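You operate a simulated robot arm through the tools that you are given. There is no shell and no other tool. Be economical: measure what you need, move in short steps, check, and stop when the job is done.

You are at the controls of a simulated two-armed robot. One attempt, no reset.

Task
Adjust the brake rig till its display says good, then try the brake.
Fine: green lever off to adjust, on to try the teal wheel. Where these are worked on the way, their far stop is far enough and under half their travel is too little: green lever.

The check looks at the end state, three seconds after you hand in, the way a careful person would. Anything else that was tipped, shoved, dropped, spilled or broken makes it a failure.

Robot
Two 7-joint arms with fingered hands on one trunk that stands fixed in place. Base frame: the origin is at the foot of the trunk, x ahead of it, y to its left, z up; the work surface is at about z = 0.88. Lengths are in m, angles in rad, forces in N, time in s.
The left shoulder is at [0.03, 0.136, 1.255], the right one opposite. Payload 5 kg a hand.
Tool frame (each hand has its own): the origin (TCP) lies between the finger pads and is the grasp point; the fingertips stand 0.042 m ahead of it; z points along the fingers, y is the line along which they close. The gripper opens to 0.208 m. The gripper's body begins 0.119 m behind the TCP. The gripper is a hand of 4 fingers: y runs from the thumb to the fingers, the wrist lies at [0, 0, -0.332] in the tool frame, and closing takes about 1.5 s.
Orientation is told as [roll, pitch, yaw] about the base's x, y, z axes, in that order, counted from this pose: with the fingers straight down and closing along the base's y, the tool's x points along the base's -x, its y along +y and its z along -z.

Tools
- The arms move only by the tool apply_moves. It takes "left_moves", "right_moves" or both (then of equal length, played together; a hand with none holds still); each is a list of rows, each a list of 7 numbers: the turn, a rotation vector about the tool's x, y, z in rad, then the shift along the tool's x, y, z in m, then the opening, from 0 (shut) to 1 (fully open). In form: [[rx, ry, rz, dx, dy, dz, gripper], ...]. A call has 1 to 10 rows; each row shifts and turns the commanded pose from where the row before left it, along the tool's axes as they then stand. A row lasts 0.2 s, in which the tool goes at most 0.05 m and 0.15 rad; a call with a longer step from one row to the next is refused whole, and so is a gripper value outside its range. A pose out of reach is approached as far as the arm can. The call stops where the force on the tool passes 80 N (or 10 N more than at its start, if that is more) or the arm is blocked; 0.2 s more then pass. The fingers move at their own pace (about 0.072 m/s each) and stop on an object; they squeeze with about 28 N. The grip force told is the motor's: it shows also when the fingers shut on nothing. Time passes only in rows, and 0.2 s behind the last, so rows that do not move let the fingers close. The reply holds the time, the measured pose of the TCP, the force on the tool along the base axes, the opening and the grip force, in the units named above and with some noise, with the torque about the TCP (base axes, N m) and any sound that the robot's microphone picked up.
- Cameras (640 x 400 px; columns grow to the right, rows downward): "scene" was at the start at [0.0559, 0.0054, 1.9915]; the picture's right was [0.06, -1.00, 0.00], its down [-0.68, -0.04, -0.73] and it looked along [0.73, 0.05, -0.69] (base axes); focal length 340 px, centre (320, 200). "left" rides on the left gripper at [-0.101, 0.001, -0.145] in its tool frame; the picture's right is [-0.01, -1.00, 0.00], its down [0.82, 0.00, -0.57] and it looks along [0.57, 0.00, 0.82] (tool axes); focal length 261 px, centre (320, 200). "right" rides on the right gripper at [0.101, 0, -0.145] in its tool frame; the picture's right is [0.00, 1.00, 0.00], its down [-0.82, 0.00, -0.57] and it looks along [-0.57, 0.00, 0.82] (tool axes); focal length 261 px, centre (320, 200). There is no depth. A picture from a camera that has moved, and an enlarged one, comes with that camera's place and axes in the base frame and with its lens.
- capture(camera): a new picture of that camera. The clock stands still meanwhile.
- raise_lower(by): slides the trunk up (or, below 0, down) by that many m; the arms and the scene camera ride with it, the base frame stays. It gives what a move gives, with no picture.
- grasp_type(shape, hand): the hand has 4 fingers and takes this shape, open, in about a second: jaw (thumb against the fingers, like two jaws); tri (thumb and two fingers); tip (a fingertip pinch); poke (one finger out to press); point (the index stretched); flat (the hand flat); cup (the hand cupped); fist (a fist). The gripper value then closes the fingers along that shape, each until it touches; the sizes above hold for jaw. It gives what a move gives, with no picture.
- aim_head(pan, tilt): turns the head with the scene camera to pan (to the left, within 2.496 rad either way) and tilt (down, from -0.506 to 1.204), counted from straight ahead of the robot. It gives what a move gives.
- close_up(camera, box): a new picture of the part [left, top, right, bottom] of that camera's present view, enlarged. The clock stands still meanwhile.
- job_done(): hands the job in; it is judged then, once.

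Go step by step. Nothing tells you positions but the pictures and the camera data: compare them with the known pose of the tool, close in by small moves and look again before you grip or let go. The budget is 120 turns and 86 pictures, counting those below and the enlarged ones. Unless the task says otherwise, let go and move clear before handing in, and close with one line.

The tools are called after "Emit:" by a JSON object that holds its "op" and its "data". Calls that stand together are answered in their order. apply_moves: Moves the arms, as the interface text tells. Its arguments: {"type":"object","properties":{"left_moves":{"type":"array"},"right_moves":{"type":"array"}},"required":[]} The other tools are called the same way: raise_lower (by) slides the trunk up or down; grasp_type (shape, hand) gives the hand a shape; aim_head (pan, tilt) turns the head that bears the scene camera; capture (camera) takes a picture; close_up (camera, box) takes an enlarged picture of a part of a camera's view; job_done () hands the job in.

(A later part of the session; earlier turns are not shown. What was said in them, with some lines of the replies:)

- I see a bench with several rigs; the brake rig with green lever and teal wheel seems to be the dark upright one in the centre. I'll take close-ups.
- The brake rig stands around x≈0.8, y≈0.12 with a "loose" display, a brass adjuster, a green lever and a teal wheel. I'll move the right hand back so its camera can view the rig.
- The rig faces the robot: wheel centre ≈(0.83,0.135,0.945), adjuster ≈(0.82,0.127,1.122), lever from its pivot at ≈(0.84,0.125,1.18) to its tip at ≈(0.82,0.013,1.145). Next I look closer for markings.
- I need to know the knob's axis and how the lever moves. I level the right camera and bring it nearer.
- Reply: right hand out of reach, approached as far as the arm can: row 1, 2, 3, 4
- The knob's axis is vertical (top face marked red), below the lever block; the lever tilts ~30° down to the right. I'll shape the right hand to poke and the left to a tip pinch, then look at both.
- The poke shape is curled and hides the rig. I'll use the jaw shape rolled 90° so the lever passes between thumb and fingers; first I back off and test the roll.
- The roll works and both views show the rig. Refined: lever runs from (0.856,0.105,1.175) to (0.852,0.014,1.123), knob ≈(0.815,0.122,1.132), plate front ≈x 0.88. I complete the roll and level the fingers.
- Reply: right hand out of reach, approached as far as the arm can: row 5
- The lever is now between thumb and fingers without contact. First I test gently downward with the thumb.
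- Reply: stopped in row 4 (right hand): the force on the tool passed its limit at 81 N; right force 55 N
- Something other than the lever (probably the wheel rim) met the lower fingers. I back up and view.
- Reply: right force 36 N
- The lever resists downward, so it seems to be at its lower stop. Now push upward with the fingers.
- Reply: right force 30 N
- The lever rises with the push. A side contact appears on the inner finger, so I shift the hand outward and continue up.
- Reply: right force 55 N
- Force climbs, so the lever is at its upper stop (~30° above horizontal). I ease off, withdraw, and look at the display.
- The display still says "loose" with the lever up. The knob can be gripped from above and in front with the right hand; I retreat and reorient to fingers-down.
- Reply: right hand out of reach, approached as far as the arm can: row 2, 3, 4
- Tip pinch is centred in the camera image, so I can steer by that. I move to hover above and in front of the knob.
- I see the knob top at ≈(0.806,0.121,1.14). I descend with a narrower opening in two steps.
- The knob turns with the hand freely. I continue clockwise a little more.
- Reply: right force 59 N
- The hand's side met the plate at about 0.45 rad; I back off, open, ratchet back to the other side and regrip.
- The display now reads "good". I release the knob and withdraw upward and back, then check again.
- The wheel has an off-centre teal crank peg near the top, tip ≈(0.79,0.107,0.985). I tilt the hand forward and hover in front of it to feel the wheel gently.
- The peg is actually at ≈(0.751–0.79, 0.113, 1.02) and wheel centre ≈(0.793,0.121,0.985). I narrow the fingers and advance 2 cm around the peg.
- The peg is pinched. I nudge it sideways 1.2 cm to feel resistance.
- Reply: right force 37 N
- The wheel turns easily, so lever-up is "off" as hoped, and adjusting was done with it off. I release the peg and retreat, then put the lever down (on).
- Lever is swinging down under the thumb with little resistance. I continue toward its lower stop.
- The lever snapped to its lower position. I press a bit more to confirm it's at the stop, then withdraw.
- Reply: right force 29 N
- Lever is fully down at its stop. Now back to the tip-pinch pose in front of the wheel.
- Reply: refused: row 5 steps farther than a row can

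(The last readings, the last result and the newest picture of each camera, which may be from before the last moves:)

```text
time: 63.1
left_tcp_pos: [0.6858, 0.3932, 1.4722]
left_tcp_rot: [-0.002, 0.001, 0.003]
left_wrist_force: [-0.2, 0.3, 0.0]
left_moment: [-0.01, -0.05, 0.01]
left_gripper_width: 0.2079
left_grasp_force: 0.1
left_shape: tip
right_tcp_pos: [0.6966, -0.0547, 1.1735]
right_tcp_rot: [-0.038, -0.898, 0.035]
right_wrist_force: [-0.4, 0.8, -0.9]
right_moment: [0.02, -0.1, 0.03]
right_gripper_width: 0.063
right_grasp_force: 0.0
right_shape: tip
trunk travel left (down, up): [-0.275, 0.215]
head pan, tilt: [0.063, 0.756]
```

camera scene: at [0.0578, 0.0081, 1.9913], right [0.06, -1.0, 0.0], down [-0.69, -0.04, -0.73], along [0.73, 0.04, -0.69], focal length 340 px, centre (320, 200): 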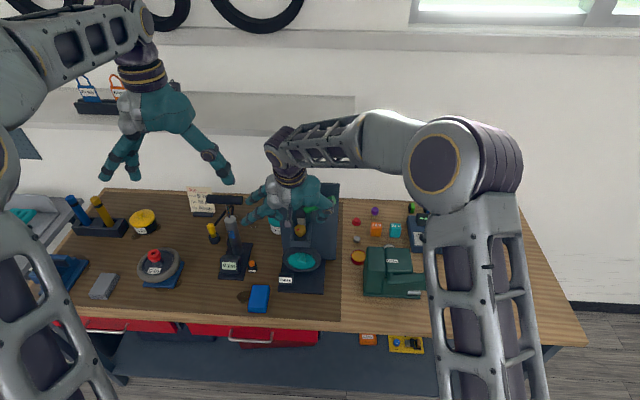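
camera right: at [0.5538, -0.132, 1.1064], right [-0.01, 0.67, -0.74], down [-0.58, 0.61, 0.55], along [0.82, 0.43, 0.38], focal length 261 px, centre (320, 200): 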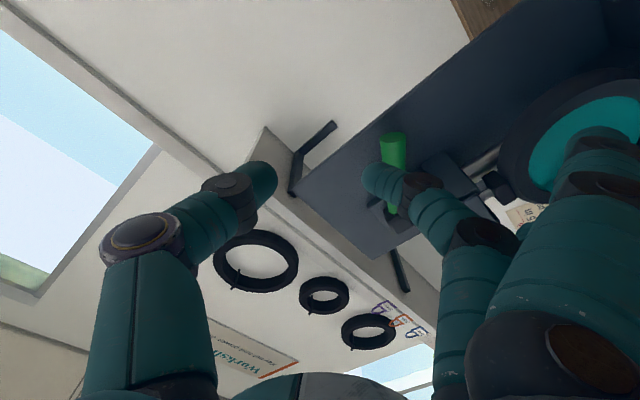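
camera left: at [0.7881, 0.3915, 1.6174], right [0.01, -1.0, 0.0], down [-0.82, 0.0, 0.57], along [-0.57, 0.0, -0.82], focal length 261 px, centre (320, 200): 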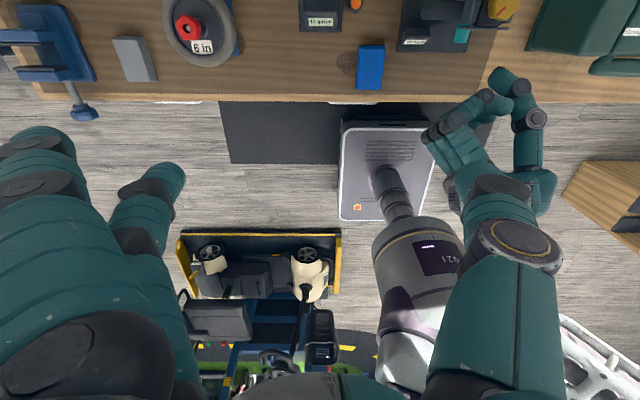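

Emit:
{"op": "apply_moves", "data": {"right_moves": [[0, 0, 0, 0.0197, 0.038, 0.0155, 0.3], [0, 0, 0, 0.0197, 0.038, 0.0155, 0.3], [0, 0, 0, 0.0197, 0.038, 0.0155, 0.3], [0, 0, 0, 0.0197, 0.038, 0.0155, 0.3], [0, 0, 0, 0.0197, 0.038, 0.0155, 0.3]]}}

Emit:
{"op": "capture", "data": {"camera": "right"}}

```text
time: 64.3
left_tcp_pos: [0.6874, 0.3956, 1.4711]
left_tcp_rot: [0.0, -0.001, 0.001]
left_wrist_force: [-0.5, 1.1, -0.4]
left_moment: [-0.18, 0.0, -0.01]
left_gripper_width: 0.2079
left_grasp_force: 0.1
left_shape: tip
right_tcp_pos: [0.6988, 0.1329, 1.0434]
right_tcp_rot: [-0.04, -0.903, 0.036]
right_wrist_force: [-0.3, 0.6, -0.2]
right_moment: [-0.02, 0.04, -0.06]
right_gripper_width: 0.0628
right_grasp_force: 0.1
right_shape: tip
trunk travel left (down, up): [-0.275, 0.215]
head pan, tilt: [0.063, 0.756]
```

```text
24 pictures are left
camera right: at [0.5214, 0.1322, 1.0544], right [0.0, 1.0, -0.02], down [0.06, 0.02, 1.0], along [1.0, 0.0, -0.06], focal length 261 px, centre (320, 200)
```

right: 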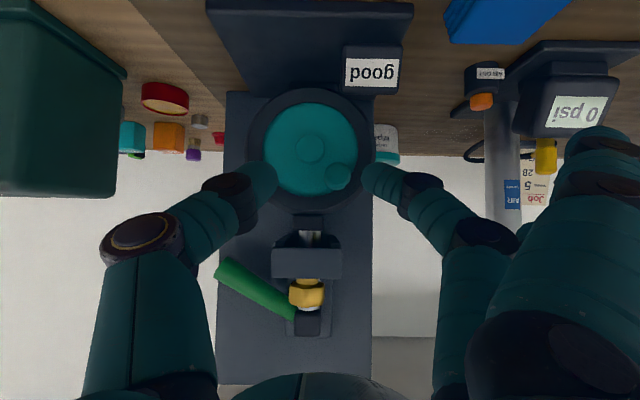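

Emit:
{"op": "apply_moves", "data": {"right_moves": [[0, 0, 0, 0, 0.012, 0, 0.22], [0, 0, 0, -0.009, 0.002, 0.012, 0.2], [0, 0, 0, -0.009, 0, 0.012, 0.2], [0, 0, 0, 0, 0, 0, 0.1], [0, 0, 0, 0, 0, 0, 0], [0, 0, 0, 0, 0, 0, 0]]}}

Emit:
{"op": "capture", "data": {"camera": "right"}}

```text
time: 65.7
left_tcp_pos: [0.6869, 0.394, 1.4728]
left_tcp_rot: [-0.002, 0.0, 0.002]
left_wrist_force: [-0.6, -0.3, 0.3]
left_moment: [-0.04, -0.02, -0.01]
left_gripper_width: 0.2078
left_grasp_force: 0.1
left_shape: tip
right_tcp_pos: [0.727, 0.1454, 1.0424]
right_tcp_rot: [-0.04, -0.901, 0.034]
right_wrist_force: [1.4, 1.3, 0.1]
right_moment: [0.05, -0.03, 0.06]
right_gripper_width: 0.013
right_grasp_force: 27.4
right_shape: tip
trunk travel left (down, up): [-0.275, 0.215]
head pan, tilt: [0.063, 0.756]
```

```text
23 pictures are left
camera right: at [0.5511, 0.1457, 1.0537], right [0.0, 1.0, -0.02], down [0.06, 0.02, 1.0], along [1.0, 0.0, -0.06], focal length 261 px, centre (320, 200)
```

right: 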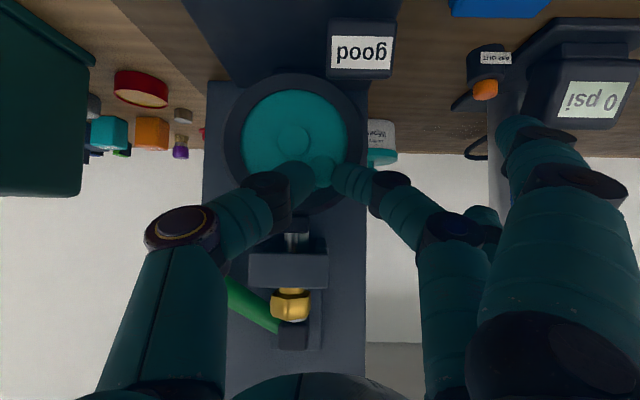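

Pinched the peg with the brake on. I try to turn it back toward the top in small steps and watch the force.

Emit:
{"op": "apply_moves", "data": {"right_moves": [[0, 0, 0, -0.0025, -0.005, -0.002, 0], [0, 0, 0, -0.0025, -0.005, -0.002, 0], [0, 0, 0, 0, 0, 0, 0]]}}

Emit:
{"op": "capture", "data": {"camera": "right"}}

```text
time: 66.5
left_tcp_pos: [0.6861, 0.395, 1.4729]
left_tcp_rot: [-0.002, -0.001, 0.002]
left_wrist_force: [-0.9, -0.4, 0.1]
left_moment: [-0.02, -0.03, 0.0]
left_gripper_width: 0.2082
left_grasp_force: 0.1
left_shape: tip
right_tcp_pos: [0.7249, 0.1417, 1.0493]
right_tcp_rot: [-0.036, -0.901, 0.037]
right_wrist_force: [-11.4, 24.0, 0.5]
right_moment: [0.68, 0.32, 0.84]
right_gripper_width: 0.009
right_grasp_force: 28.0
right_shape: tip
trunk travel left (down, up): [-0.275, 0.215]
head pan, tilt: [0.063, 0.756]
```

```text
22 pictures are left
camera right: at [0.549, 0.1397, 1.0612], right [-0.01, 1.0, -0.02], down [0.06, 0.02, 1.0], along [1.0, 0.0, -0.06], focal length 261 px, centre (320, 200)
```

right: 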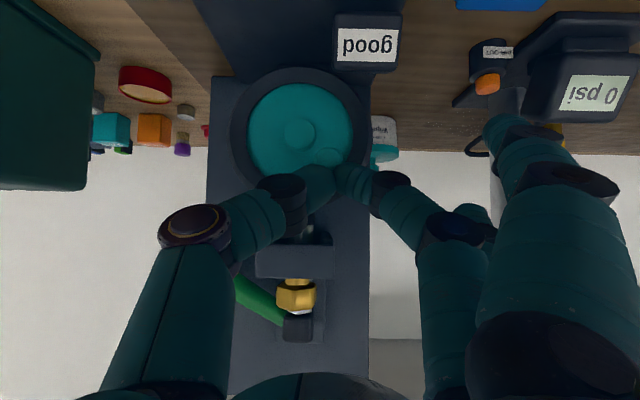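

The wheel held (peg didn't move; fingers slipped at ~24 N), so the brake bites. I regrip lower and deeper to give it a firmer try.

Emit:
{"op": "apply_moves", "data": {"right_moves": [[0, 0, 0, 0.0, 0, 0, 0.2], [0, 0, 0, 0.003, 0.003, -0.02, 0.2], [0, 0, 0, 0.014, 0.004, 0.012, 0.2], [0, 0, 0, -0.005, 0, 0.012, 0.2], [0, 0, 0, -0.003, 0, 0.008, 0.2]]}}

Emit:
{"op": "capture", "data": {"camera": "right"}}

```text
time: 67.7
left_tcp_pos: [0.6858, 0.3939, 1.4724]
left_tcp_rot: [-0.001, 0.001, 0.002]
left_wrist_force: [-0.8, 0.0, -0.3]
left_moment: [0.0, -0.01, 0.0]
left_gripper_width: 0.2079
left_grasp_force: 0.0
left_shape: tip
right_tcp_pos: [0.7297, 0.1409, 1.0336]
right_tcp_rot: [-0.042, -0.9, 0.035]
right_wrist_force: [0.1, -0.3, -0.7]
right_moment: [-0.08, 0.0, -0.03]
right_gripper_width: 0.0416
right_grasp_force: 0.1
right_shape: tip
trunk travel left (down, up): [-0.275, 0.215]
head pan, tilt: [0.063, 0.756]
```

```text
21 pictures are left
camera right: at [0.5539, 0.1417, 1.0455], right [0.0, 1.0, -0.02], down [0.06, 0.02, 1.0], along [1.0, 0.0, -0.06], focal length 261 px, centre (320, 200)
```

right: 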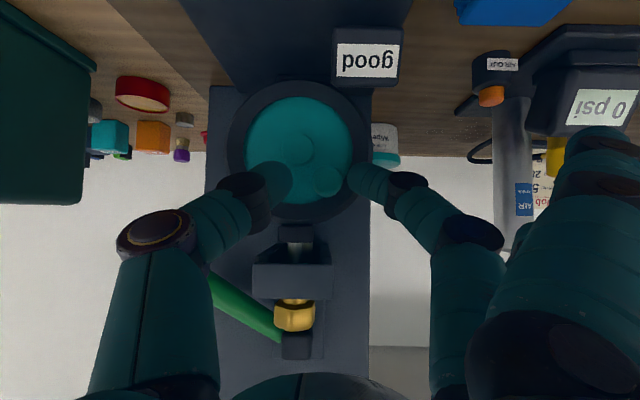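

Emit:
{"op": "apply_moves", "data": {"right_moves": [[0, 0, 0, -0.006, 0.005, 0.008, 0.18], [0, 0, 0, -0.003, 0, 0.004, 0.15], [0, 0, 0, 0, 0, 0, 0], [0, 0, 0, 0, 0, 0, 0], [0, 0, 0, 0, 0, 0, 0]]}}

Emit:
{"op": "apply_moves", "data": {"right_moves": [[0, 0, 0, -0.002, -0.006, -0.0015, 0], [0, 0, 0, -0.003, -0.006, -0.0025, 0], [0, 0, 0, -0.002, -0.006, -0.0015, 0], [0, 0, 0, 0, 0, 0, 0]]}}

Emit:
{"op": "capture", "data": {"camera": "right"}}

```text
time: 68.9
left_tcp_pos: [0.6869, 0.3927, 1.4728]
left_tcp_rot: [0.001, 0.0, 0.002]
left_wrist_force: [1.3, 0.4, 0.8]
left_moment: [-0.01, 0.02, -0.02]
left_gripper_width: 0.2078
left_grasp_force: 0.0
left_shape: tip
right_tcp_pos: [0.7454, 0.1469, 1.0331]
right_tcp_rot: [-0.038, -0.901, 0.035]
right_wrist_force: [2.8, 2.6, -2.4]
right_moment: [0.06, 0.07, 0.1]
right_gripper_width: 0.0196
right_grasp_force: 27.8
right_shape: tip
trunk travel left (down, up): [-0.275, 0.215]
head pan, tilt: [0.063, 0.756]
```

```text
time: 69.9
left_tcp_pos: [0.6876, 0.3951, 1.4711]
left_tcp_rot: [-0.002, 0.001, 0.002]
left_wrist_force: [0.3, 0.0, -0.3]
left_moment: [-0.01, -0.02, 0.0]
left_gripper_width: 0.2081
left_grasp_force: 0.1
left_shape: tip
right_tcp_pos: [0.743, 0.1348, 1.0392]
right_tcp_rot: [-0.038, -0.892, 0.038]
right_wrist_force: [-11.1, 30.8, -25.8]
right_moment: [0.12, 0.9, 1.15]
right_gripper_width: 0.0171
right_grasp_force: 27.9
right_shape: tip
trunk travel left (down, up): [-0.275, 0.215]
head pan, tilt: [0.063, 0.756]
```

```text
20 pictures are left
camera right: at [0.5667, 0.1332, 1.0517], right [-0.01, 1.0, -0.02], down [0.07, 0.02, 1.0], along [1.0, 0.01, -0.07], focal length 261 px, centre (320, 200)
```

right: 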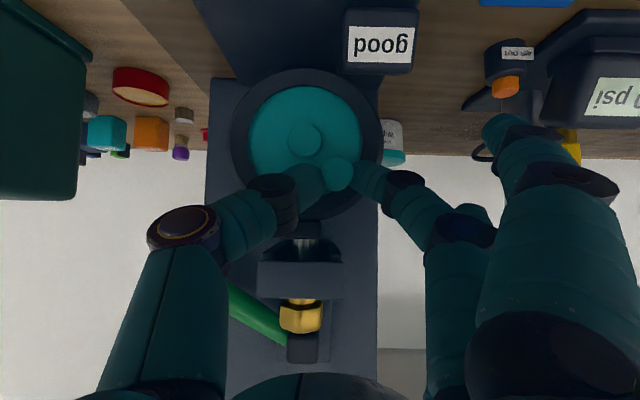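

The brake holds against ~40 N. I give it one slightly harder pull, then release.

Emit:
{"op": "apply_moves", "data": {"right_moves": [[0, 0, 0, -0.003, -0.006, -0.0025, 0], [0, 0, 0, -0.003, -0.006, -0.0025, 0], [0, 0, 0, 0, 0, 0, 0]]}}

Emit:
{"op": "capture", "data": {"camera": "right"}}

```text
time: 70.7
left_tcp_pos: [0.6872, 0.398, 1.4716]
left_tcp_rot: [-0.002, 0.0, 0.003]
left_wrist_force: [-0.5, 0.5, 0.7]
left_moment: [-0.03, -0.05, 0.01]
left_gripper_width: 0.2078
left_grasp_force: 0.1
left_shape: tip
right_tcp_pos: [0.7427, 0.1247, 1.0508]
right_tcp_rot: [-0.035, -0.9, 0.037]
right_wrist_force: [-9.4, 39.5, -10.1]
right_moment: [0.75, 0.42, 1.32]
right_gripper_width: 0.0184
right_grasp_force: 28.2
right_shape: tip
trunk travel left (down, up): [-0.275, 0.215]
head pan, tilt: [0.063, 0.756]
```

```text
19 pictures are left
camera right: at [0.5676, 0.1235, 1.0623], right [-0.01, 1.0, -0.02], down [0.06, 0.02, 1.0], along [1.0, 0.01, -0.06], focal length 261 px, centre (320, 200)
```

right: 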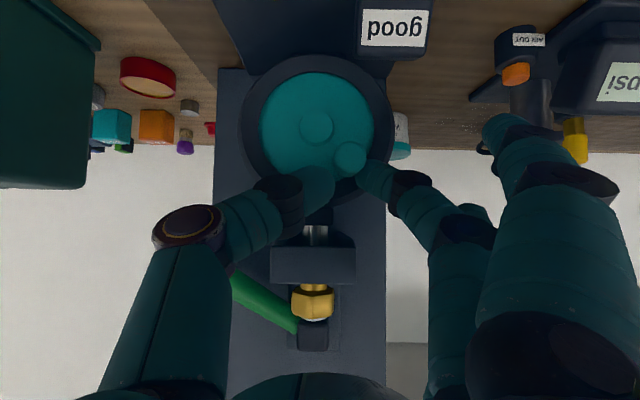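

The wheel stays put. For a convincing try I regrip centred and push purely sideways with a firmer force.

Emit:
{"op": "apply_moves", "data": {"right_moves": [[0, 0, 0, 0, 0.004, 0, 0.2], [0, 0, 0, 0.006, 0.008, -0.012, 0.2], [0, 0, 0, 0.012, 0.01, 0.01, 0.2], [0, 0, 0, 0.003, 0.003, 0.01, 0.2], [0, 0, 0, 0, 0, 0, 0.2]]}}

Emit:
{"op": "capture", "data": {"camera": "right"}}

```text
time: 71.9
left_tcp_pos: [0.685, 0.3937, 1.4727]
left_tcp_rot: [0.001, 0.002, 0.002]
left_wrist_force: [-0.5, 0.5, -1.0]
left_moment: [-0.01, -0.07, 0.03]
left_gripper_width: 0.208
left_grasp_force: 0.0
left_shape: tip
right_tcp_pos: [0.7388, 0.1418, 1.0294]
right_tcp_rot: [-0.04, -0.901, 0.036]
right_wrist_force: [0.1, 0.3, 0.5]
right_moment: [-0.02, 0.0, -0.02]
right_gripper_width: 0.042
right_grasp_force: 0.0
right_shape: tip
trunk travel left (down, up): [-0.275, 0.215]
head pan, tilt: [0.063, 0.756]
```

```text
18 pictures are left
camera right: at [0.5625, 0.142, 1.0406], right [0.0, 1.0, -0.02], down [0.06, 0.02, 1.0], along [1.0, 0.0, -0.06], focal length 261 px, centre (320, 200)
```

right: 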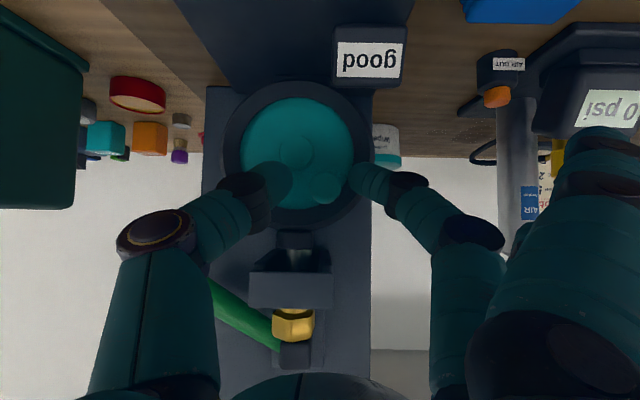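

Emit:
{"op": "apply_moves", "data": {"right_moves": [[0, 0, 0, -0.006, 0.004, 0.006, 0.15], [0, 0, 0, 0, 0, 0, 0], [0, 0, 0, 0, 0, 0, 0], [0, 0, 0, 0, 0, 0, 0], [0, 0, 0, 0, -0.009, 0, 0], [0, 0, 0, 0, -0.009, 0, 0], [0, 0, 0, 0, -0.008, 0, 0], [0, 0, 0, 0, -0.006, 0, 0]]}}

Emit:
{"op": "capture", "data": {"camera": "right"}}

```text
time: 73.7
left_tcp_pos: [0.6861, 0.397, 1.4721]
left_tcp_rot: [-0.005, -0.002, 0.003]
left_wrist_force: [-0.2, 0.0, 0.2]
left_moment: [0.01, -0.02, 0.0]
left_gripper_width: 0.2076
left_grasp_force: 0.0
left_shape: tip
right_tcp_pos: [0.7431, 0.125, 1.033]
right_tcp_rot: [-0.029, -0.901, 0.037]
right_wrist_force: [-13.7, 50.5, 6.8]
right_moment: [1.09, 0.13, 1.66]
right_gripper_width: 0.0234
right_grasp_force: 27.9
right_shape: tip
trunk travel left (down, up): [-0.275, 0.215]
head pan, tilt: [0.063, 0.756]
```

```text
17 pictures are left
camera right: at [0.5671, 0.1225, 1.0443], right [-0.01, 1.0, -0.02], down [0.06, 0.02, 1.0], along [1.0, 0.01, -0.06], focal length 261 px, centre (320, 200)
```

right: 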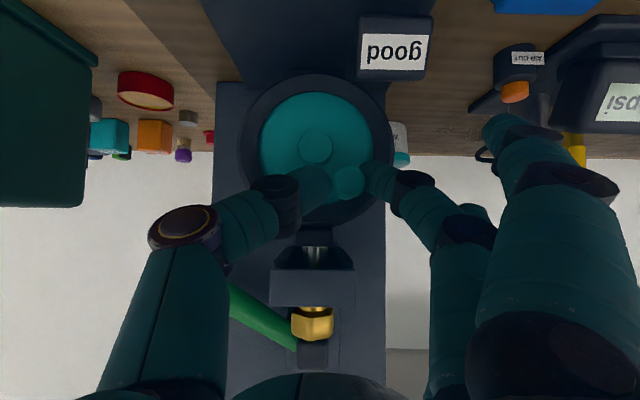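

The brake holds firmly at ~50 N. I release the peg, withdraw clear and check the final state.

Emit:
{"op": "apply_moves", "data": {"right_moves": [[0, 0, 0, 0, 0.02, 0, 0.1], [0, 0, 0, 0, 0.002, 0, 0.2], [0, 0, 0, 0, 0, 0, 0.2], [0, 0, 0, 0.012, 0, -0.016, 0.25], [0, 0, 0, 0.018, 0, -0.024, 0.3], [0, 0, 0, 0.01, -0.01, -0.035, 0.3], [0, 0, 0, -0.01, -0.03, -0.035, 0.3], [0, 0, 0, -0.02, -0.035, -0.02, 0.3], [0, 0, 0, -0.02, -0.035, -0.02, 0.3], [0, 0, 0, -0.02, -0.035, -0.02, 0.3]]}}

Emit:
{"op": "apply_moves", "data": {"right_moves": [[0, 0, 0, -0.02, -0.035, -0.01, 0.3], [0, 0, 0, -0.02, -0.035, -0.01, 0.3], [0, 0, 0, -0.02, -0.035, -0.01, 0.3], [0, 0, 0, -0.02, -0.035, -0.01, 0.3]]}}

Emit:
{"op": "capture", "data": {"camera": "scene"}}

Emit:
{"op": "close_up", "data": {"camera": "scene", "box": [260, 180, 360, 300]}}

```text
time: 75.9
left_tcp_pos: [0.6842, 0.3918, 1.4748]
left_tcp_rot: [0.0, 0.0, 0.003]
left_wrist_force: [-0.4, -0.7, 1.1]
left_moment: [0.07, -0.07, -0.02]
left_gripper_width: 0.2081
left_grasp_force: 0.0
left_shape: tip
right_tcp_pos: [0.6306, -0.0066, 1.1662]
right_tcp_rot: [-0.037, -0.901, 0.033]
right_wrist_force: [-0.7, -0.3, 0.3]
right_moment: [0.03, -0.05, 0.05]
right_gripper_width: 0.0623
right_grasp_force: 0.0
right_shape: tip
trunk travel left (down, up): [-0.275, 0.215]
head pan, tilt: [0.063, 0.756]
```

```text
time: 76.9
left_tcp_pos: [0.6847, 0.3922, 1.4743]
left_tcp_rot: [0.001, -0.001, 0.0]
left_wrist_force: [-1.0, -1.3, 0.0]
left_moment: [0.15, -0.17, 0.01]
left_gripper_width: 0.208
left_grasp_force: 0.1
left_shape: tip
right_tcp_pos: [0.648, -0.1482, 1.2547]
right_tcp_rot: [-0.036, -0.902, 0.032]
right_wrist_force: [-1.6, -0.5, 0.1]
right_moment: [0.05, -0.07, 0.07]
right_gripper_width: 0.062
right_grasp_force: 0.1
right_shape: tip
trunk travel left (down, up): [-0.275, 0.215]
head pan, tilt: [0.063, 0.756]
```

```text
16 pictures are left
camera scene: at [0.0531, 0.0026, 1.9916], right [0.06, -1.0, 0.0], down [-0.68, -0.04, -0.73], along [0.73, 0.05, -0.68], focal length 340 px, centre (320, 200)
```

scene: 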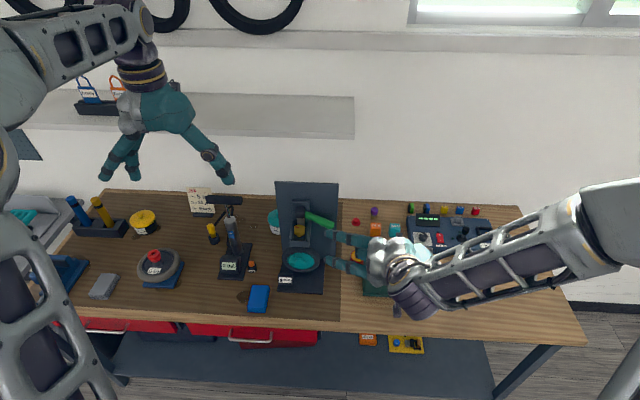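

```text
3.33 times, centred on (310, 240) of scene
camera zoom: at [0.0531, 0.0026, 1.9916], right [0.06, -1.0, 0.0], down [-0.68, -0.04, -0.73], along [0.73, 0.05, -0.68], focal length 1134 px, centre (353, 67)
```

zoom: 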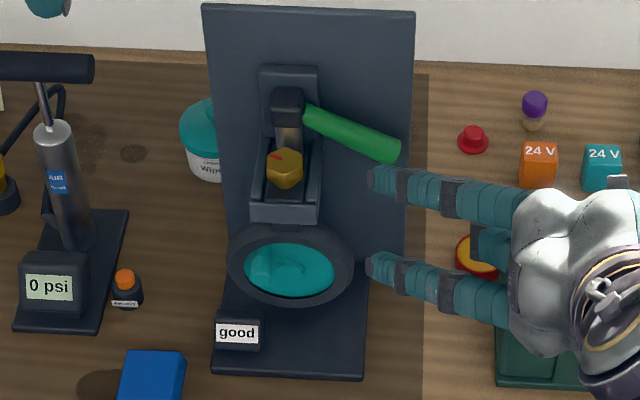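

The display says "good", the green lever is fully on, the wheel has been tried and held, and everything else looks undisturbed with the hands clear. I'm handing in.

Emit:
{"op": "job_done", "data": {}}

```text
The job is handed in.
```

The brake rig's display reads "good". I adjusted it with the green lever off, then put the lever back on to its stop. The teal wheel held against about 50 N on its crank peg, though it had turned freely with the lever off.
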